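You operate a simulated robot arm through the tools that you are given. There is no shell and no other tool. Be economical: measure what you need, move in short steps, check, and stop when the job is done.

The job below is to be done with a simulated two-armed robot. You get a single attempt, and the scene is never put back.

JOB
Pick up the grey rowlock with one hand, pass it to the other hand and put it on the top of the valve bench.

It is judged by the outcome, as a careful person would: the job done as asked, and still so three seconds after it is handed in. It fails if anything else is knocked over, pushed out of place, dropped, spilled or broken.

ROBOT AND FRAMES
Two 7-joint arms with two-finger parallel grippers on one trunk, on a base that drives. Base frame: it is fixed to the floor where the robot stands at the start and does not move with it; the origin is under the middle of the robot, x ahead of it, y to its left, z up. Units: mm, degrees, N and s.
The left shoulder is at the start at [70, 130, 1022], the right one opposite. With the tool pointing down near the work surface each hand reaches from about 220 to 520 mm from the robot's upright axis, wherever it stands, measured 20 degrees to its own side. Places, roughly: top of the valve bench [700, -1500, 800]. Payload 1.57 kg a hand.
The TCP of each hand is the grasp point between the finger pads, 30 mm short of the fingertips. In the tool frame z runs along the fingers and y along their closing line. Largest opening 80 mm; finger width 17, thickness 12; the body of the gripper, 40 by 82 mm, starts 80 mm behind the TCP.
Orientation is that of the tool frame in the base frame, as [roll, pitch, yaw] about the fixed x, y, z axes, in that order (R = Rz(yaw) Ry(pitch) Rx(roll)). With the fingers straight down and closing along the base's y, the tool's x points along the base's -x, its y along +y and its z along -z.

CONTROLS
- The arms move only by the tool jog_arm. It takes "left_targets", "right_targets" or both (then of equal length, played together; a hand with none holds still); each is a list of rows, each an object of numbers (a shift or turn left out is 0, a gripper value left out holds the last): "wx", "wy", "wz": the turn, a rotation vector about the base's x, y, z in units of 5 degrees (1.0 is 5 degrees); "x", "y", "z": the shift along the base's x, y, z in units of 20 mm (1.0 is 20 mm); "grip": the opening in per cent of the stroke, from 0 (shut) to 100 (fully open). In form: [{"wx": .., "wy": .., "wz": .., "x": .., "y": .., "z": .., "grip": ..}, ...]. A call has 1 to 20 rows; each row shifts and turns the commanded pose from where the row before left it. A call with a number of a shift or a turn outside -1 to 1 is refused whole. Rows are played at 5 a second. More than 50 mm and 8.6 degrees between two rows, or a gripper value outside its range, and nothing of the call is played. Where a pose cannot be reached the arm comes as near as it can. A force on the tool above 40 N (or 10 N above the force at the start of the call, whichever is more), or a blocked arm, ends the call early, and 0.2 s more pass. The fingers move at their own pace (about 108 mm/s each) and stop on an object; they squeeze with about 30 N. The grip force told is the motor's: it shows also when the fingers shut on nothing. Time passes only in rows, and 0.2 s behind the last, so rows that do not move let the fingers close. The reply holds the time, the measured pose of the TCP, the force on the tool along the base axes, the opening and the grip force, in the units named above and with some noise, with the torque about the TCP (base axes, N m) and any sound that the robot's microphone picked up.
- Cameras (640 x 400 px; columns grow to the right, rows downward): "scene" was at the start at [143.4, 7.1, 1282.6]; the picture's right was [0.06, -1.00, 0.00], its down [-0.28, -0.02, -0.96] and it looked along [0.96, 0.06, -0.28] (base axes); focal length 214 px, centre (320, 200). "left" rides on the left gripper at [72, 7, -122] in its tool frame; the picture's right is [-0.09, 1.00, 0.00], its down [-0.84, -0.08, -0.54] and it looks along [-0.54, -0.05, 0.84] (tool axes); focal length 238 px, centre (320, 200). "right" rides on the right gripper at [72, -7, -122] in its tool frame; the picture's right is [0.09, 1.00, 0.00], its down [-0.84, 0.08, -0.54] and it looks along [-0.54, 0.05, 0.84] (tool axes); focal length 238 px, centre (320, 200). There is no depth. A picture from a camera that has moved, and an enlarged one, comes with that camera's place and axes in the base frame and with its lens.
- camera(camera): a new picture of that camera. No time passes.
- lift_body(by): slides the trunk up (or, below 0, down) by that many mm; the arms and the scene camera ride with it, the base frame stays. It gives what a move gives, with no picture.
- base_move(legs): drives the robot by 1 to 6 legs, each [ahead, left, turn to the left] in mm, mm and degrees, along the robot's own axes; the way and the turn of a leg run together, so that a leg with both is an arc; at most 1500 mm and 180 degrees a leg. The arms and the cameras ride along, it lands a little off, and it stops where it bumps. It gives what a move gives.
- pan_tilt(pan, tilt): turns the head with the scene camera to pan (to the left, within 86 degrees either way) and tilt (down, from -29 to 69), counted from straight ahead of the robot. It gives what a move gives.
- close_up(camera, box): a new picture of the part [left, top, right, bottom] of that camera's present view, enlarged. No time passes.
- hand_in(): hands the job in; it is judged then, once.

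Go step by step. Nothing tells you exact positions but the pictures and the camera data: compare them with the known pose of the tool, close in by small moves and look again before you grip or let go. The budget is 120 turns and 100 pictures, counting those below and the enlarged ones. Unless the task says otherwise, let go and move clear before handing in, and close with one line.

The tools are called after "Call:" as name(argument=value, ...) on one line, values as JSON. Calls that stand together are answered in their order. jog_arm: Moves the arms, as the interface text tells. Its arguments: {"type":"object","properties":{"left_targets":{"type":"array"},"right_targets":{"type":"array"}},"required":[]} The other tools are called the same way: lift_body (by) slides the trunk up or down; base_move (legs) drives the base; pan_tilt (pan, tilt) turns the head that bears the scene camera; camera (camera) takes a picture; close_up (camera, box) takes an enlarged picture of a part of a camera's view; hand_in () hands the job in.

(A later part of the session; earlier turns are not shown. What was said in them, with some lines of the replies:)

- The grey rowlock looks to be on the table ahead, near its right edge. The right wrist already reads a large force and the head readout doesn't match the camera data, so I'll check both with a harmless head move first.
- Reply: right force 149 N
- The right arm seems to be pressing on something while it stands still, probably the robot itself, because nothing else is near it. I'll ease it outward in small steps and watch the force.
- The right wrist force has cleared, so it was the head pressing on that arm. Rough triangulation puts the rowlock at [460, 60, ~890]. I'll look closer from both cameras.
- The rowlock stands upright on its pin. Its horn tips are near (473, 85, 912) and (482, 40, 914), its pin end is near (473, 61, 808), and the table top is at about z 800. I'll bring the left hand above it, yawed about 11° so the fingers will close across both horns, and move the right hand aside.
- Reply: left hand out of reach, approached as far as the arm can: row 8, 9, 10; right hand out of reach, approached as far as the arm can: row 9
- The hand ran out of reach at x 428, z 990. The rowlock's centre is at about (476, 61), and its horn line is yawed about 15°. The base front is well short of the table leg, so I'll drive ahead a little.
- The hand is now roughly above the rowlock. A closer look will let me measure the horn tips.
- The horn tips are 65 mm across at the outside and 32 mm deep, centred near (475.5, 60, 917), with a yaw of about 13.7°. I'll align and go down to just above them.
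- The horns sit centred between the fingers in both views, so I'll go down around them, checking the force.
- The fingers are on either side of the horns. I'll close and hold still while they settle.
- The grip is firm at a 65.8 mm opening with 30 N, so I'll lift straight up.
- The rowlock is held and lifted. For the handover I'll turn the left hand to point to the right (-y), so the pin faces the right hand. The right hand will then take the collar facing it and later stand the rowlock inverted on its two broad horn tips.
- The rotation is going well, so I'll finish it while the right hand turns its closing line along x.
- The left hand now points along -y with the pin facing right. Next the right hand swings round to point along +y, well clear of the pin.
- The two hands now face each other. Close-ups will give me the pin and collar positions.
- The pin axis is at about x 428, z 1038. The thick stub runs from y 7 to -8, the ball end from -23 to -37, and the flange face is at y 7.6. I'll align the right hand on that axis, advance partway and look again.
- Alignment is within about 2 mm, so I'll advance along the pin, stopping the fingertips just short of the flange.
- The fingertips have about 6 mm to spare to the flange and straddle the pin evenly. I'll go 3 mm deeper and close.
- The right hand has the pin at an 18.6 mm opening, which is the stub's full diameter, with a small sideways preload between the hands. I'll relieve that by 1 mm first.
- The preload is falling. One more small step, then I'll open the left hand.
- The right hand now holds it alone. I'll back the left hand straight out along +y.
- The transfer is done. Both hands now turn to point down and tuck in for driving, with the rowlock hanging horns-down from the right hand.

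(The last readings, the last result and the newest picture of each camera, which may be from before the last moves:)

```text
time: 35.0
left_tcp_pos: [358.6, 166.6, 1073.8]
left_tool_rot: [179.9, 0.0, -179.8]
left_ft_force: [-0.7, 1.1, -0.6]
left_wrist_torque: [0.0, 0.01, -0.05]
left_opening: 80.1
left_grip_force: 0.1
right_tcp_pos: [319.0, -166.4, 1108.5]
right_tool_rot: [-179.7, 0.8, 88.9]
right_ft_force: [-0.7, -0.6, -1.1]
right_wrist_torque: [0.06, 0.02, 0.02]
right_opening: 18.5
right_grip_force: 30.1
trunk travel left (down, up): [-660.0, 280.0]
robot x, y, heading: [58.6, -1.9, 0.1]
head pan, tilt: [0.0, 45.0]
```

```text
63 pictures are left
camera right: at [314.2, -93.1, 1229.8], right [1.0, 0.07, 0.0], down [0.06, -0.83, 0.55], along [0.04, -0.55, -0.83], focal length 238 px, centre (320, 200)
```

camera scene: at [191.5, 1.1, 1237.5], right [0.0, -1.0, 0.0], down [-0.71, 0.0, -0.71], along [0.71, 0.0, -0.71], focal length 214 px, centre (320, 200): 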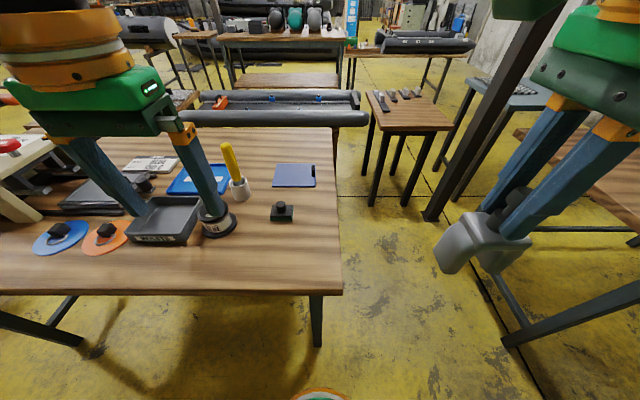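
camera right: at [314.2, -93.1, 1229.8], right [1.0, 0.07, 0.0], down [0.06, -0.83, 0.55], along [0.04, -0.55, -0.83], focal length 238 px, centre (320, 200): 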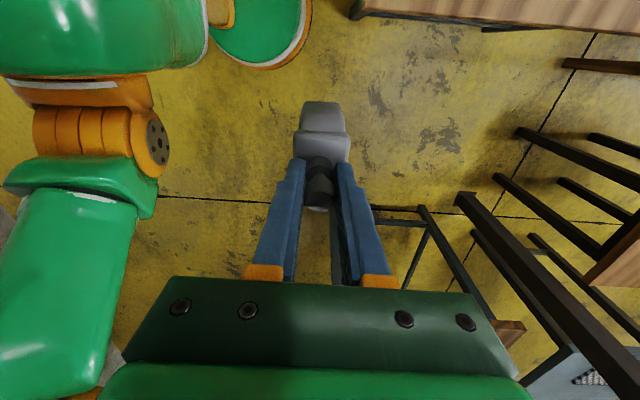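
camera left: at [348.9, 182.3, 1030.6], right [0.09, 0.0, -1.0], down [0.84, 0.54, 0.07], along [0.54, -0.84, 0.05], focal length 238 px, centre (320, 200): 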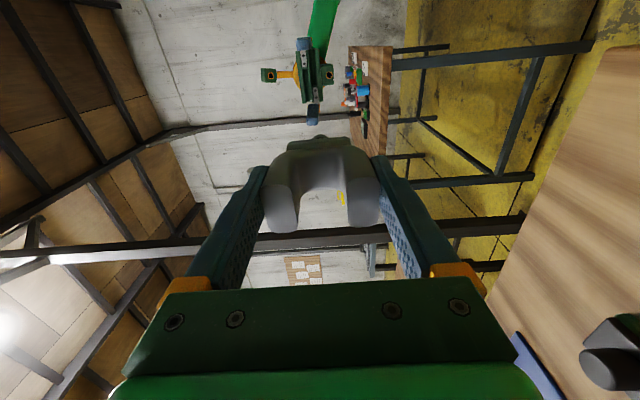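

The rowlock is secure in the right hand. Now I'll look to the right for the valve bench, expected near (700, -1500).

Call:
pan_tilt(pan=-45, tilt=25)

Call:
camera(camera="scene")

Call:
pan_tilt(pan=-80, tilt=30)

Call:
camera(camera="scene")

```text
time: 36.2
left_tcp_pos: [359.2, 166.0, 1073.6]
left_tool_rot: [180.0, 0.1, -179.8]
left_ft_force: [0.0, -0.1, -0.3]
left_wrist_torque: [-0.03, 0.01, -0.01]
left_opening: 80.3
left_grip_force: 0.1
right_tcp_pos: [319.5, -165.2, 1108.3]
right_tool_rot: [-179.9, 0.6, 88.9]
right_ft_force: [-0.1, 0.1, -1.8]
right_wrist_torque: [-0.01, -0.01, 0.01]
right_opening: 18.4
right_grip_force: 30.4
trunk travel left (down, up): [-660.0, 280.0]
robot x, y, heading: [59.8, 1.0, -0.0]
head pan, tilt: [-45.0, 25.0]
```

```text
62 pictures are left
camera scene: at [175.2, -63.8, 1268.1], right [-0.71, -0.71, 0.0], down [-0.3, 0.3, -0.91], along [0.64, -0.64, -0.42], focal length 214 px, centre (320, 200)
```

scene: 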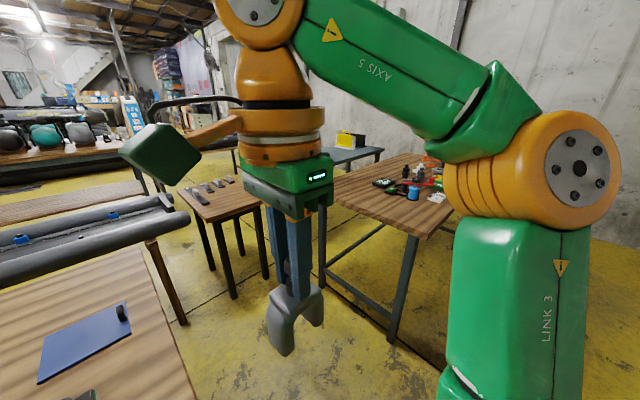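

```text
time: 37.2
left_tcp_pos: [359.9, 166.1, 1073.1]
left_tool_rot: [179.9, 0.0, -179.8]
left_ft_force: [0.3, 0.2, -0.3]
left_wrist_torque: [0.0, 0.0, -0.02]
left_opening: 80.1
left_grip_force: 0.0
right_tcp_pos: [318.4, -166.6, 1109.5]
right_tool_rot: [-179.8, 0.6, 88.9]
right_ft_force: [-0.5, -0.5, -0.5]
right_wrist_torque: [-0.01, 0.03, 0.01]
right_opening: 18.4
right_grip_force: 30.1
trunk travel left (down, up): [-660.0, 280.0]
robot x, y, heading: [58.0, -2.4, -0.1]
head pan, tilt: [-80.0, 30.0]
```

```text
61 pictures are left
camera scene: at [125.8, -87.8, 1260.2], right [-0.98, -0.18, 0.0], down [-0.09, 0.49, -0.87], along [0.15, -0.85, -0.5], focal length 214 px, centre (320, 200)
```

scene: 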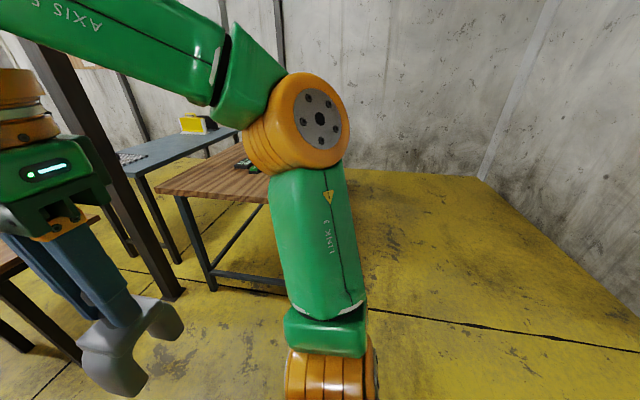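

The wooden table with the small valve parts on it spans roughly x 360–1000, y -850 to -2100, which matches the valve bench at (700, -1500). I'll back off and drive sideways to the right in stages, then look again.

Call:
base_move(legs=[[-110, 0, 0], [0, -650, 0]])

Call:
pan_tilt(pan=-40, tilt=35)

Call:
camera(camera="scene")

```text
time: 41.6
left_tcp_pos: [248.6, -493.1, 1073.7]
left_tool_rot: [-180.0, 0.1, 178.7]
left_ft_force: [0.0, 0.1, -0.5]
left_wrist_torque: [-0.01, 0.0, 0.02]
left_opening: 79.7
left_grip_force: 0.2
right_tcp_pos: [198.1, -825.2, 1108.1]
right_tool_rot: [-179.8, 0.8, 87.1]
right_ft_force: [0.5, -0.7, -0.8]
right_wrist_torque: [0.04, 0.02, 0.02]
right_opening: 18.5
right_grip_force: 30.2
trunk travel left (down, up): [-660.0, 280.0]
robot x, y, heading: [-54.8, -653.6, -1.7]
head pan, tilt: [-80.0, 30.0]
```

```text
time: 42.6
left_tcp_pos: [250.2, -494.2, 1073.3]
left_tool_rot: [179.9, 0.0, 178.6]
left_ft_force: [-0.1, 0.0, 0.0]
left_wrist_torque: [0.0, -0.01, 0.0]
left_opening: 79.8
left_grip_force: 0.0
right_tcp_pos: [198.1, -825.2, 1109.7]
right_tool_rot: [-179.8, 0.6, 87.2]
right_ft_force: [-0.4, 0.4, -0.8]
right_wrist_torque: [-0.04, 0.04, 0.02]
right_opening: 18.3
right_grip_force: 30.2
trunk travel left (down, up): [-660.0, 280.0]
robot x, y, heading: [-58.3, -649.2, -1.6]
head pan, tilt: [-40.0, 35.0]
```

```text
60 pictures are left
camera scene: at [60.4, -710.3, 1252.4], right [-0.66, -0.75, 0.0], down [-0.43, 0.38, -0.82], along [0.61, -0.54, -0.57], focal length 214 px, centre (320, 200)
```

scene: 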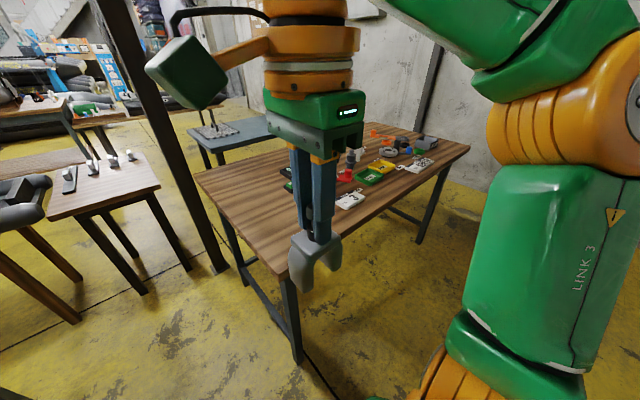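

The bench spans x 350–1020, y -2080 to -865, and its near end, y -880 to -1080, is free. I'll aim to place the rowlock near (480, -1000). I'll drive there, with the held rowlock about 200 mm above the bench top.

Call:
base_move(legs=[[0, -205, 1.6], [125, 0, 0]])

Call:
pan_tilt(pan=-30, tilt=50)

Call:
camera(camera="scene")

Call:
camera(camera="right")

```text
time: 45.1
left_tcp_pos: [367.8, -689.0, 1074.6]
left_tool_rot: [180.0, 0.0, -179.8]
left_ft_force: [-0.4, -0.2, -0.3]
left_wrist_torque: [-0.01, -0.01, 0.03]
left_opening: 80.2
left_grip_force: 0.2
right_tcp_pos: [325.3, -1020.9, 1109.9]
right_tool_rot: [-180.0, 0.6, 88.8]
right_ft_force: [-0.7, 0.2, -1.7]
right_wrist_torque: [0.03, 0.02, -0.02]
right_opening: 18.6
right_grip_force: 29.9
trunk travel left (down, up): [-660.0, 280.0]
robot x, y, heading: [69.0, -854.3, 0.0]
head pan, tilt: [-40.0, 35.0]
```

```text
time: 45.9
left_tcp_pos: [370.3, -689.3, 1074.3]
left_tool_rot: [180.0, 0.0, -179.7]
left_ft_force: [0.3, -0.8, 0.2]
left_wrist_torque: [0.03, -0.01, -0.01]
left_opening: 80.3
left_grip_force: 0.0
right_tcp_pos: [327.6, -1021.6, 1108.3]
right_tool_rot: [-179.7, 0.6, 88.8]
right_ft_force: [0.9, -0.4, -0.7]
right_wrist_torque: [-0.01, 0.05, -0.02]
right_opening: 18.5
right_grip_force: 30.1
trunk travel left (down, up): [-660.0, 280.0]
robot x, y, heading: [67.4, -856.6, -0.0]
head pan, tilt: [-30.0, 50.0]
```

```text
59 pictures are left
camera scene: at [185.8, -892.7, 1230.6], right [-0.5, -0.87, 0.0], down [-0.66, 0.38, -0.64], along [0.56, -0.32, -0.77], focal length 214 px, centre (320, 200)
```

scene: 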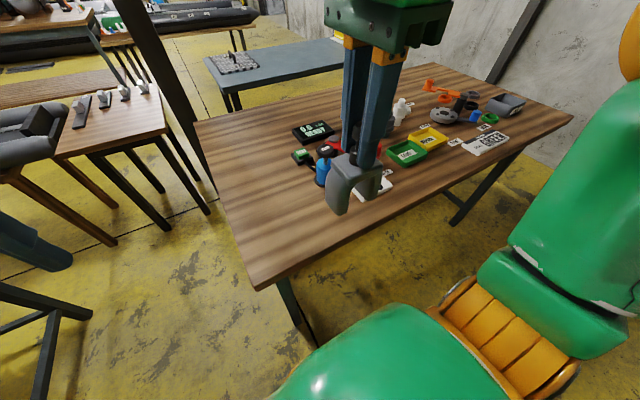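

```text
58 pictures are left
camera right: at [323.1, -948.3, 1229.8], right [1.0, 0.07, 0.0], down [0.06, -0.83, 0.55], along [0.04, -0.55, -0.83], focal length 238 px, centre (320, 200)
```

right: 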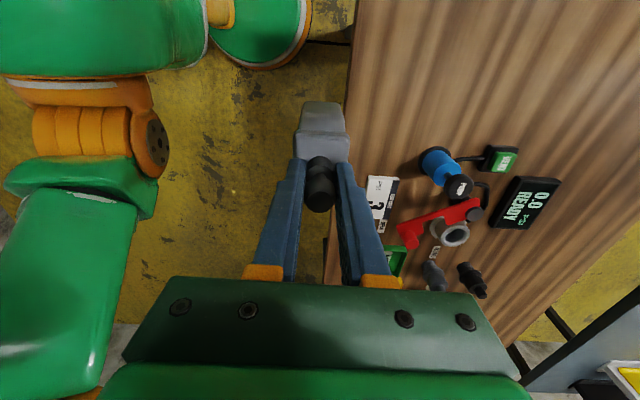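

Nothing lies within about 100 mm of (470, -990). I'll bring the rowlock over that spot and lower to about 35 mm above the bench.

Call:
jog_arm(right_targets=[{"x": 0.89, "y": 0.2}, {"x": 0.89, "y": 0.2}, {"x": 0.89, "y": 0.2, "z": -0.4}, {"x": 0.89, "y": 0.2, "z": -0.6}, {"x": 0.89, "y": 0.2, "z": -0.8}, {"x": 0.89, "y": 0.2, "z": -0.8}, {"x": 0.89, "y": 0.2, "z": -0.8}, {"x": 0.89, "y": 0.2, "z": -0.8}, {"z": -0.8}, {"z": -0.8}, {"z": -0.8}, {"z": -0.8}, {"z": -0.8}, {}])

Call:
pan_tilt(pan=-18, tilt=50)

Call:
camera(camera="scene")

Call:
camera(camera="right")

```text
time: 48.9
left_tcp_pos: [369.3, -689.6, 1075.0]
left_tool_rot: [179.9, 0.0, -179.7]
left_ft_force: [0.7, 0.3, 0.3]
left_wrist_torque: [-0.01, 0.02, 0.0]
left_opening: 80.1
left_grip_force: 0.0
right_tcp_pos: [469.8, -991.6, 943.6]
right_tool_rot: [-179.9, 0.6, 88.9]
right_ft_force: [-0.2, 0.2, -1.3]
right_wrist_torque: [0.0, 0.03, 0.03]
right_opening: 18.0
right_grip_force: 29.6
trunk travel left (down, up): [-660.0, 280.0]
robot x, y, heading: [68.9, -855.1, -0.2]
head pan, tilt: [-30.0, 50.0]
```

```text
time: 49.6
left_tcp_pos: [369.2, -689.5, 1072.9]
left_tool_rot: [180.0, 0.0, -179.8]
left_ft_force: [-0.4, -0.1, -0.1]
left_wrist_torque: [0.02, -0.01, -0.02]
left_opening: 80.0
left_grip_force: 0.1
right_tcp_pos: [470.0, -991.3, 945.4]
right_tool_rot: [-179.8, 0.7, 88.7]
right_ft_force: [0.6, -0.3, -1.9]
right_wrist_torque: [0.02, 0.01, 0.02]
right_opening: 18.5
right_grip_force: 29.8
trunk travel left (down, up): [-660.0, 280.0]
robot x, y, heading: [68.6, -857.0, -0.0]
head pan, tilt: [-18.0, 50.0]
```

```text
57 pictures are left
camera scene: at [191.9, -878.0, 1230.6], right [-0.31, -0.95, 0.0], down [-0.73, 0.24, -0.64], along [0.61, -0.2, -0.77], focal length 214 px, centre (320, 200)
```

scene: 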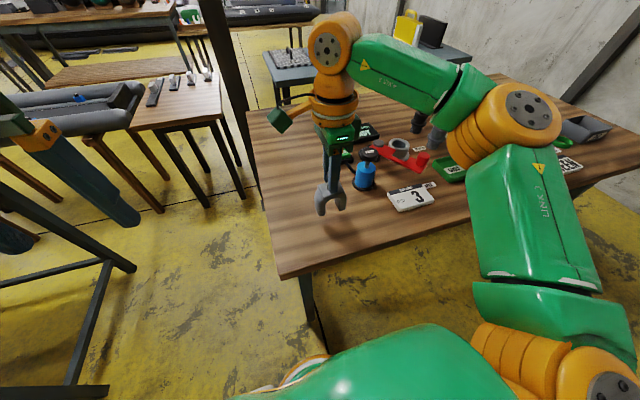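

```text
56 pictures are left
camera right: at [465.7, -918.1, 1066.0], right [1.0, 0.07, 0.0], down [0.06, -0.83, 0.55], along [0.04, -0.55, -0.83], focal length 238 px, centre (320, 200)
```

right: 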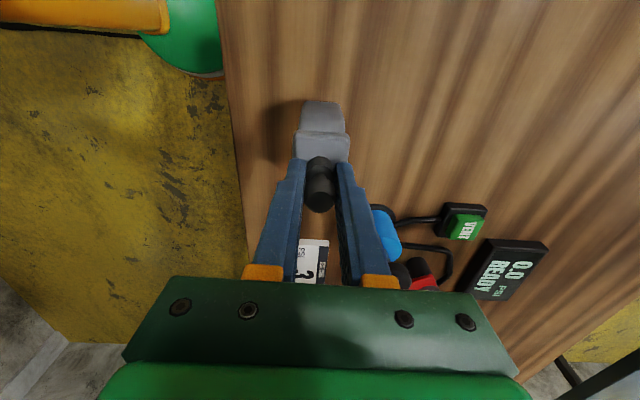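

The horns are about 35 mm above clear bench. I'll lower in fine steps and watch for contact force.

Call:
jog_arm(right_targets=[{"z": -0.5}, {"z": -0.5}, {"z": -0.4}, {"z": -0.2}, {}])

Call:
close_up(camera="scene", box=[260, 120, 420, 240])

```text
time: 50.8
left_tcp_pos: [368.9, -689.2, 1073.8]
left_tool_rot: [-180.0, 0.0, -179.8]
left_ft_force: [0.1, 0.5, 1.0]
left_wrist_torque: [0.02, 0.01, 0.0]
left_opening: 79.9
left_grip_force: 0.0
right_tcp_pos: [469.7, -988.1, 912.6]
right_tool_rot: [-179.8, 0.6, 88.8]
right_ft_force: [0.4, -0.1, -0.8]
right_wrist_torque: [0.02, -0.02, -0.01]
right_opening: 18.6
right_grip_force: 29.9
trunk travel left (down, up): [-660.0, 280.0]
robot x, y, heading: [69.4, -856.9, 0.1]
head pan, tilt: [-18.0, 50.0]
```

```text
3.33 times, centred on (340, 180) of scene
camera zoom: at [191.9, -877.9, 1230.6], right [-0.31, -0.95, 0.0], down [-0.73, 0.24, -0.64], along [0.61, -0.2, -0.77], focal length 715 px, centre (253, 267)
```

zoom: 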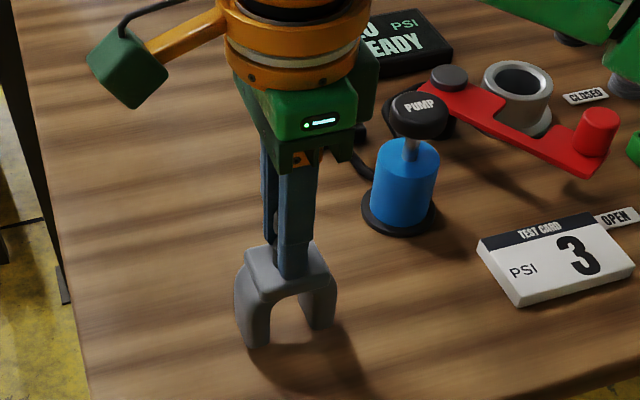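

It's a few millimetres above the bench. I'll continue down by 2 mm steps until it touches.

Call:
jog_arm(right_targets=[{"z": -0.1}, {"z": -0.1}, {"z": -0.1}, {}])

```text
time: 51.8
left_tcp_pos: [368.6, -689.8, 1072.9]
left_tool_rot: [180.0, 0.1, -179.7]
left_ft_force: [0.0, -0.2, -0.5]
left_wrist_torque: [-0.05, -0.01, 0.01]
left_opening: 80.3
left_grip_force: 0.1
right_tcp_pos: [469.7, -989.2, 906.1]
right_tool_rot: [-179.7, 0.6, 88.8]
right_ft_force: [-1.8, -0.5, -0.3]
right_wrist_torque: [0.02, 0.0, 0.0]
right_opening: 18.7
right_grip_force: 29.3
trunk travel left (down, up): [-660.0, 280.0]
robot x, y, heading: [67.9, -857.9, -0.1]
head pan, tilt: [-18.0, 50.0]
```

Call:
jog_arm(right_targets=[{"z": -0.08}, {"z": -0.08}, {}])

Call:
close_up(camera="scene", box=[300, 170, 380, 230])

```text
time: 52.6
left_tcp_pos: [368.4, -689.4, 1074.0]
left_tool_rot: [-179.9, -0.1, -179.9]
left_ft_force: [0.2, -0.3, -0.1]
left_wrist_torque: [0.03, -0.01, -0.02]
left_opening: 80.0
left_grip_force: 0.0
right_tcp_pos: [470.2, -989.2, 903.4]
right_tool_rot: [-179.8, 0.7, 88.8]
right_ft_force: [0.9, -0.8, -0.6]
right_wrist_torque: [0.01, 0.0, -0.02]
right_opening: 18.2
right_grip_force: 29.8
trunk travel left (down, up): [-660.0, 280.0]
robot x, y, heading: [73.7, -857.7, -0.0]
head pan, tilt: [-18.0, 50.0]
```

```text
6.67 times, centred on (340, 200) of scene
camera zoom: at [192.0, -877.9, 1230.6], right [-0.31, -0.95, 0.0], down [-0.73, 0.24, -0.64], along [0.61, -0.2, -0.77], focal length 1430 px, centre (187, 200)
```

zoom: 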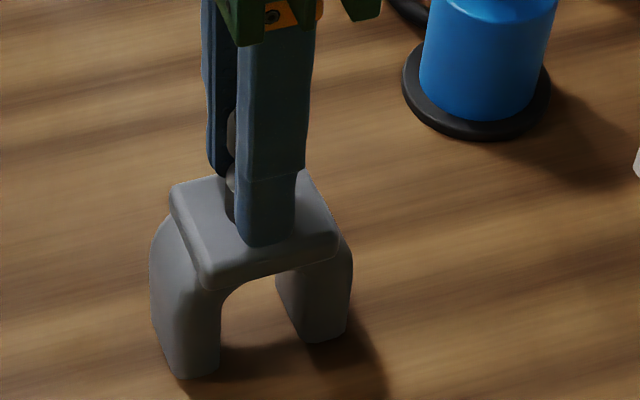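

Still no contact, though the shadow shows it is close. I'll keep going down in fine steps.

Call:
jog_arm(right_targets=[{"z": -0.07}, {"z": -0.07}, {}])

```text
time: 53.4
left_tcp_pos: [370.8, -689.6, 1074.4]
left_tool_rot: [-180.0, -0.1, -179.7]
left_ft_force: [0.5, -1.4, 0.1]
left_wrist_torque: [0.02, 0.01, 0.0]
left_opening: 80.1
left_grip_force: 0.1
right_tcp_pos: [469.5, -991.4, 901.1]
right_tool_rot: [-179.7, 0.7, 88.9]
right_ft_force: [-0.3, 0.2, -1.1]
right_wrist_torque: [0.03, 0.0, 0.01]
right_opening: 18.3
right_grip_force: 31.0
trunk travel left (down, up): [-660.0, 280.0]
robot x, y, heading: [68.2, -855.3, 0.1]
head pan, tilt: [-18.0, 50.0]
```

Call:
jog_arm(right_targets=[{"z": -0.07}, {"z": -0.07}, {}])

Call:
close_up(camera="right", box=[240, 60, 400, 160])

```text
time: 54.2
left_tcp_pos: [368.7, -689.4, 1074.0]
left_tool_rot: [179.8, 0.2, -179.8]
left_ft_force: [-0.2, -0.4, 0.1]
left_wrist_torque: [0.0, 0.02, 0.02]
left_opening: 80.0
left_grip_force: 0.1
right_tcp_pos: [468.9, -990.3, 898.1]
right_tool_rot: [-179.9, 0.6, 88.8]
right_ft_force: [1.6, -2.2, 7.7]
right_wrist_torque: [0.01, -0.14, -0.04]
right_opening: 18.4
right_grip_force: 30.2
trunk travel left (down, up): [-660.0, 280.0]
robot x, y, heading: [67.9, -854.6, 0.1]
head pan, tilt: [-18.0, 50.0]
```

```text
4.00 times, centred on (320, 110) of right
camera zoom: at [464.5, -916.5, 1019.7], right [1.0, 0.07, 0.0], down [0.06, -0.83, 0.55], along [0.04, -0.55, -0.83], focal length 953 px, centre (320, 560)
```

zoom: 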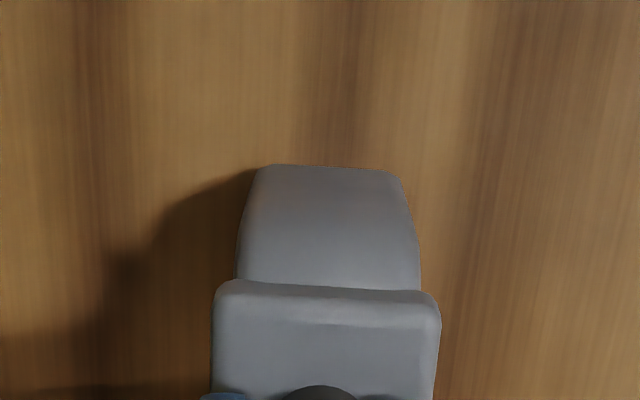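

Contact is made at about 9 N and the horns are on the bench. I'll open the fingers gradually.

Call:
jog_arm(right_targets=[{"grip": 26}, {"grip": 30}, {"grip": 40}, {"grip": 60}, {"grip": 80}, {}])

Call:
close_up(camera="scene", box=[280, 140, 400, 230])

```text
time: 55.6
left_tcp_pos: [368.9, -689.0, 1074.9]
left_tool_rot: [-180.0, -0.1, -179.7]
left_ft_force: [-1.2, -0.1, -0.1]
left_wrist_torque: [-0.02, 0.02, -0.02]
left_opening: 79.9
left_grip_force: 0.1
right_tcp_pos: [469.1, -989.6, 898.0]
right_tool_rot: [-179.8, 0.7, 88.8]
right_ft_force: [0.1, 0.8, -0.2]
right_wrist_torque: [-0.04, 0.0, 0.01]
right_opening: 63.9
right_grip_force: 0.1
trunk travel left (down, up): [-660.0, 280.0]
robot x, y, heading: [67.6, -852.1, -0.2]
head pan, tilt: [-18.0, 50.0]
```

```text
4.44 times, centred on (340, 185) of scene
camera zoom: at [191.8, -877.8, 1230.6], right [-0.31, -0.95, 0.0], down [-0.73, 0.24, -0.64], along [0.61, -0.2, -0.77], focal length 953 px, centre (231, 267)
```

zoom: 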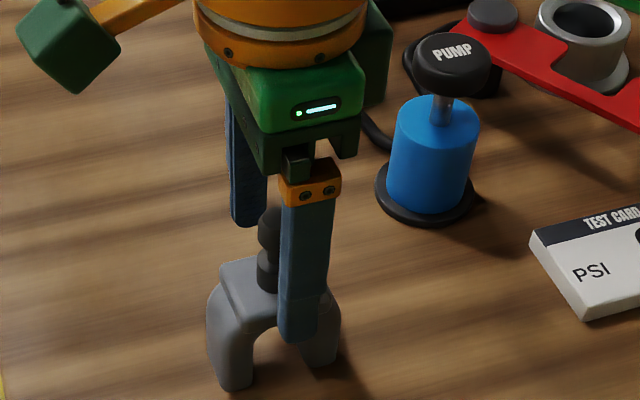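

The rowlock stands freely on its horns between the open fingers. I'll lift the hand straight up and clear.

Call:
jog_arm(right_targets=[{"z": 0.4}, {"z": 0.7}, {"z": 0.8}, {"z": 0.8}, {"z": 0.8}, {"z": 0.8}, {"z": 0.8}, {"z": 0.8, "x": -0.5}, {"z": 0.8, "x": -0.5}, {"x": -0.6}, {"x": -0.6}, {}])

Call:
camera(camera="scene")

Call:
close_up(camera="scene", box=[260, 120, 420, 240])

```text
time: 58.2
left_tcp_pos: [368.4, -689.1, 1073.2]
left_tool_rot: [-180.0, 0.0, -179.9]
left_ft_force: [-0.9, -1.0, 0.0]
left_wrist_torque: [0.03, -0.04, 0.01]
left_opening: 79.7
left_grip_force: 0.1
right_tcp_pos: [424.7, -989.0, 1030.5]
right_tool_rot: [-179.9, 0.7, 88.7]
right_ft_force: [0.0, -0.7, 0.3]
right_wrist_torque: [0.01, -0.02, 0.01]
right_opening: 63.7
right_grip_force: 0.1
trunk travel left (down, up): [-660.0, 280.0]
robot x, y, heading: [67.8, -853.5, 0.1]
head pan, tilt: [-18.0, 50.0]
```

```text
51 pictures are left
camera scene: at [191.8, -877.7, 1230.6], right [-0.31, -0.95, 0.0], down [-0.73, 0.24, -0.64], along [0.61, -0.2, -0.77], focal length 214 px, centre (320, 200)
```

scene: 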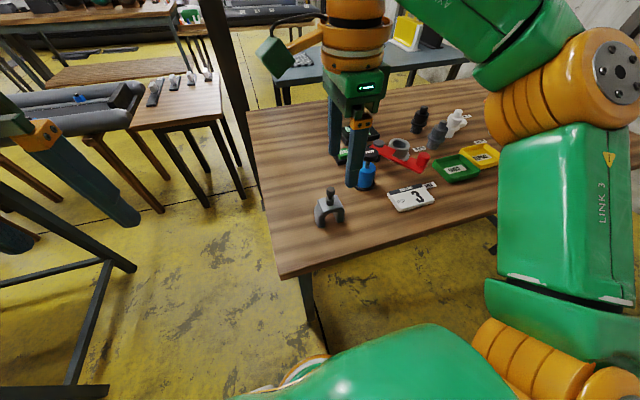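

```text
3.33 times, centred on (340, 180) of scene
camera zoom: at [191.8, -877.7, 1230.6], right [-0.31, -0.95, 0.0], down [-0.73, 0.24, -0.64], along [0.61, -0.2, -0.77], focal length 715 px, centre (253, 267)
```

zoom: 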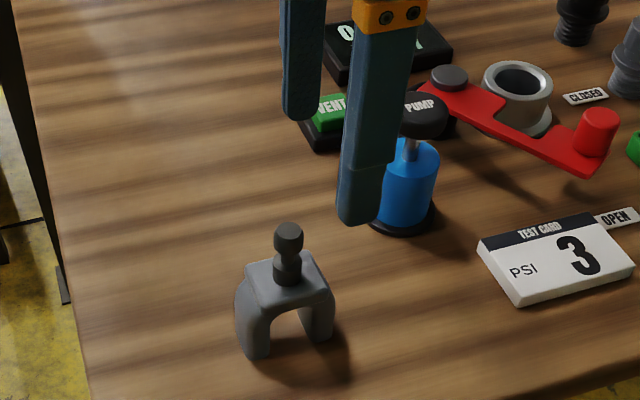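

The rowlock stands steadily on the valve bench, the right hand is clear and empty, and the bench's other items look undisturbed. I'm handing in.

Call:
hand_in()

```text
The job is handed in.
```

The left hand picked up the grey rowlock and passed it to the right, which stood it upside down on its horn tips at the near end of the valve bench, with nothing else seen to be disturbed.
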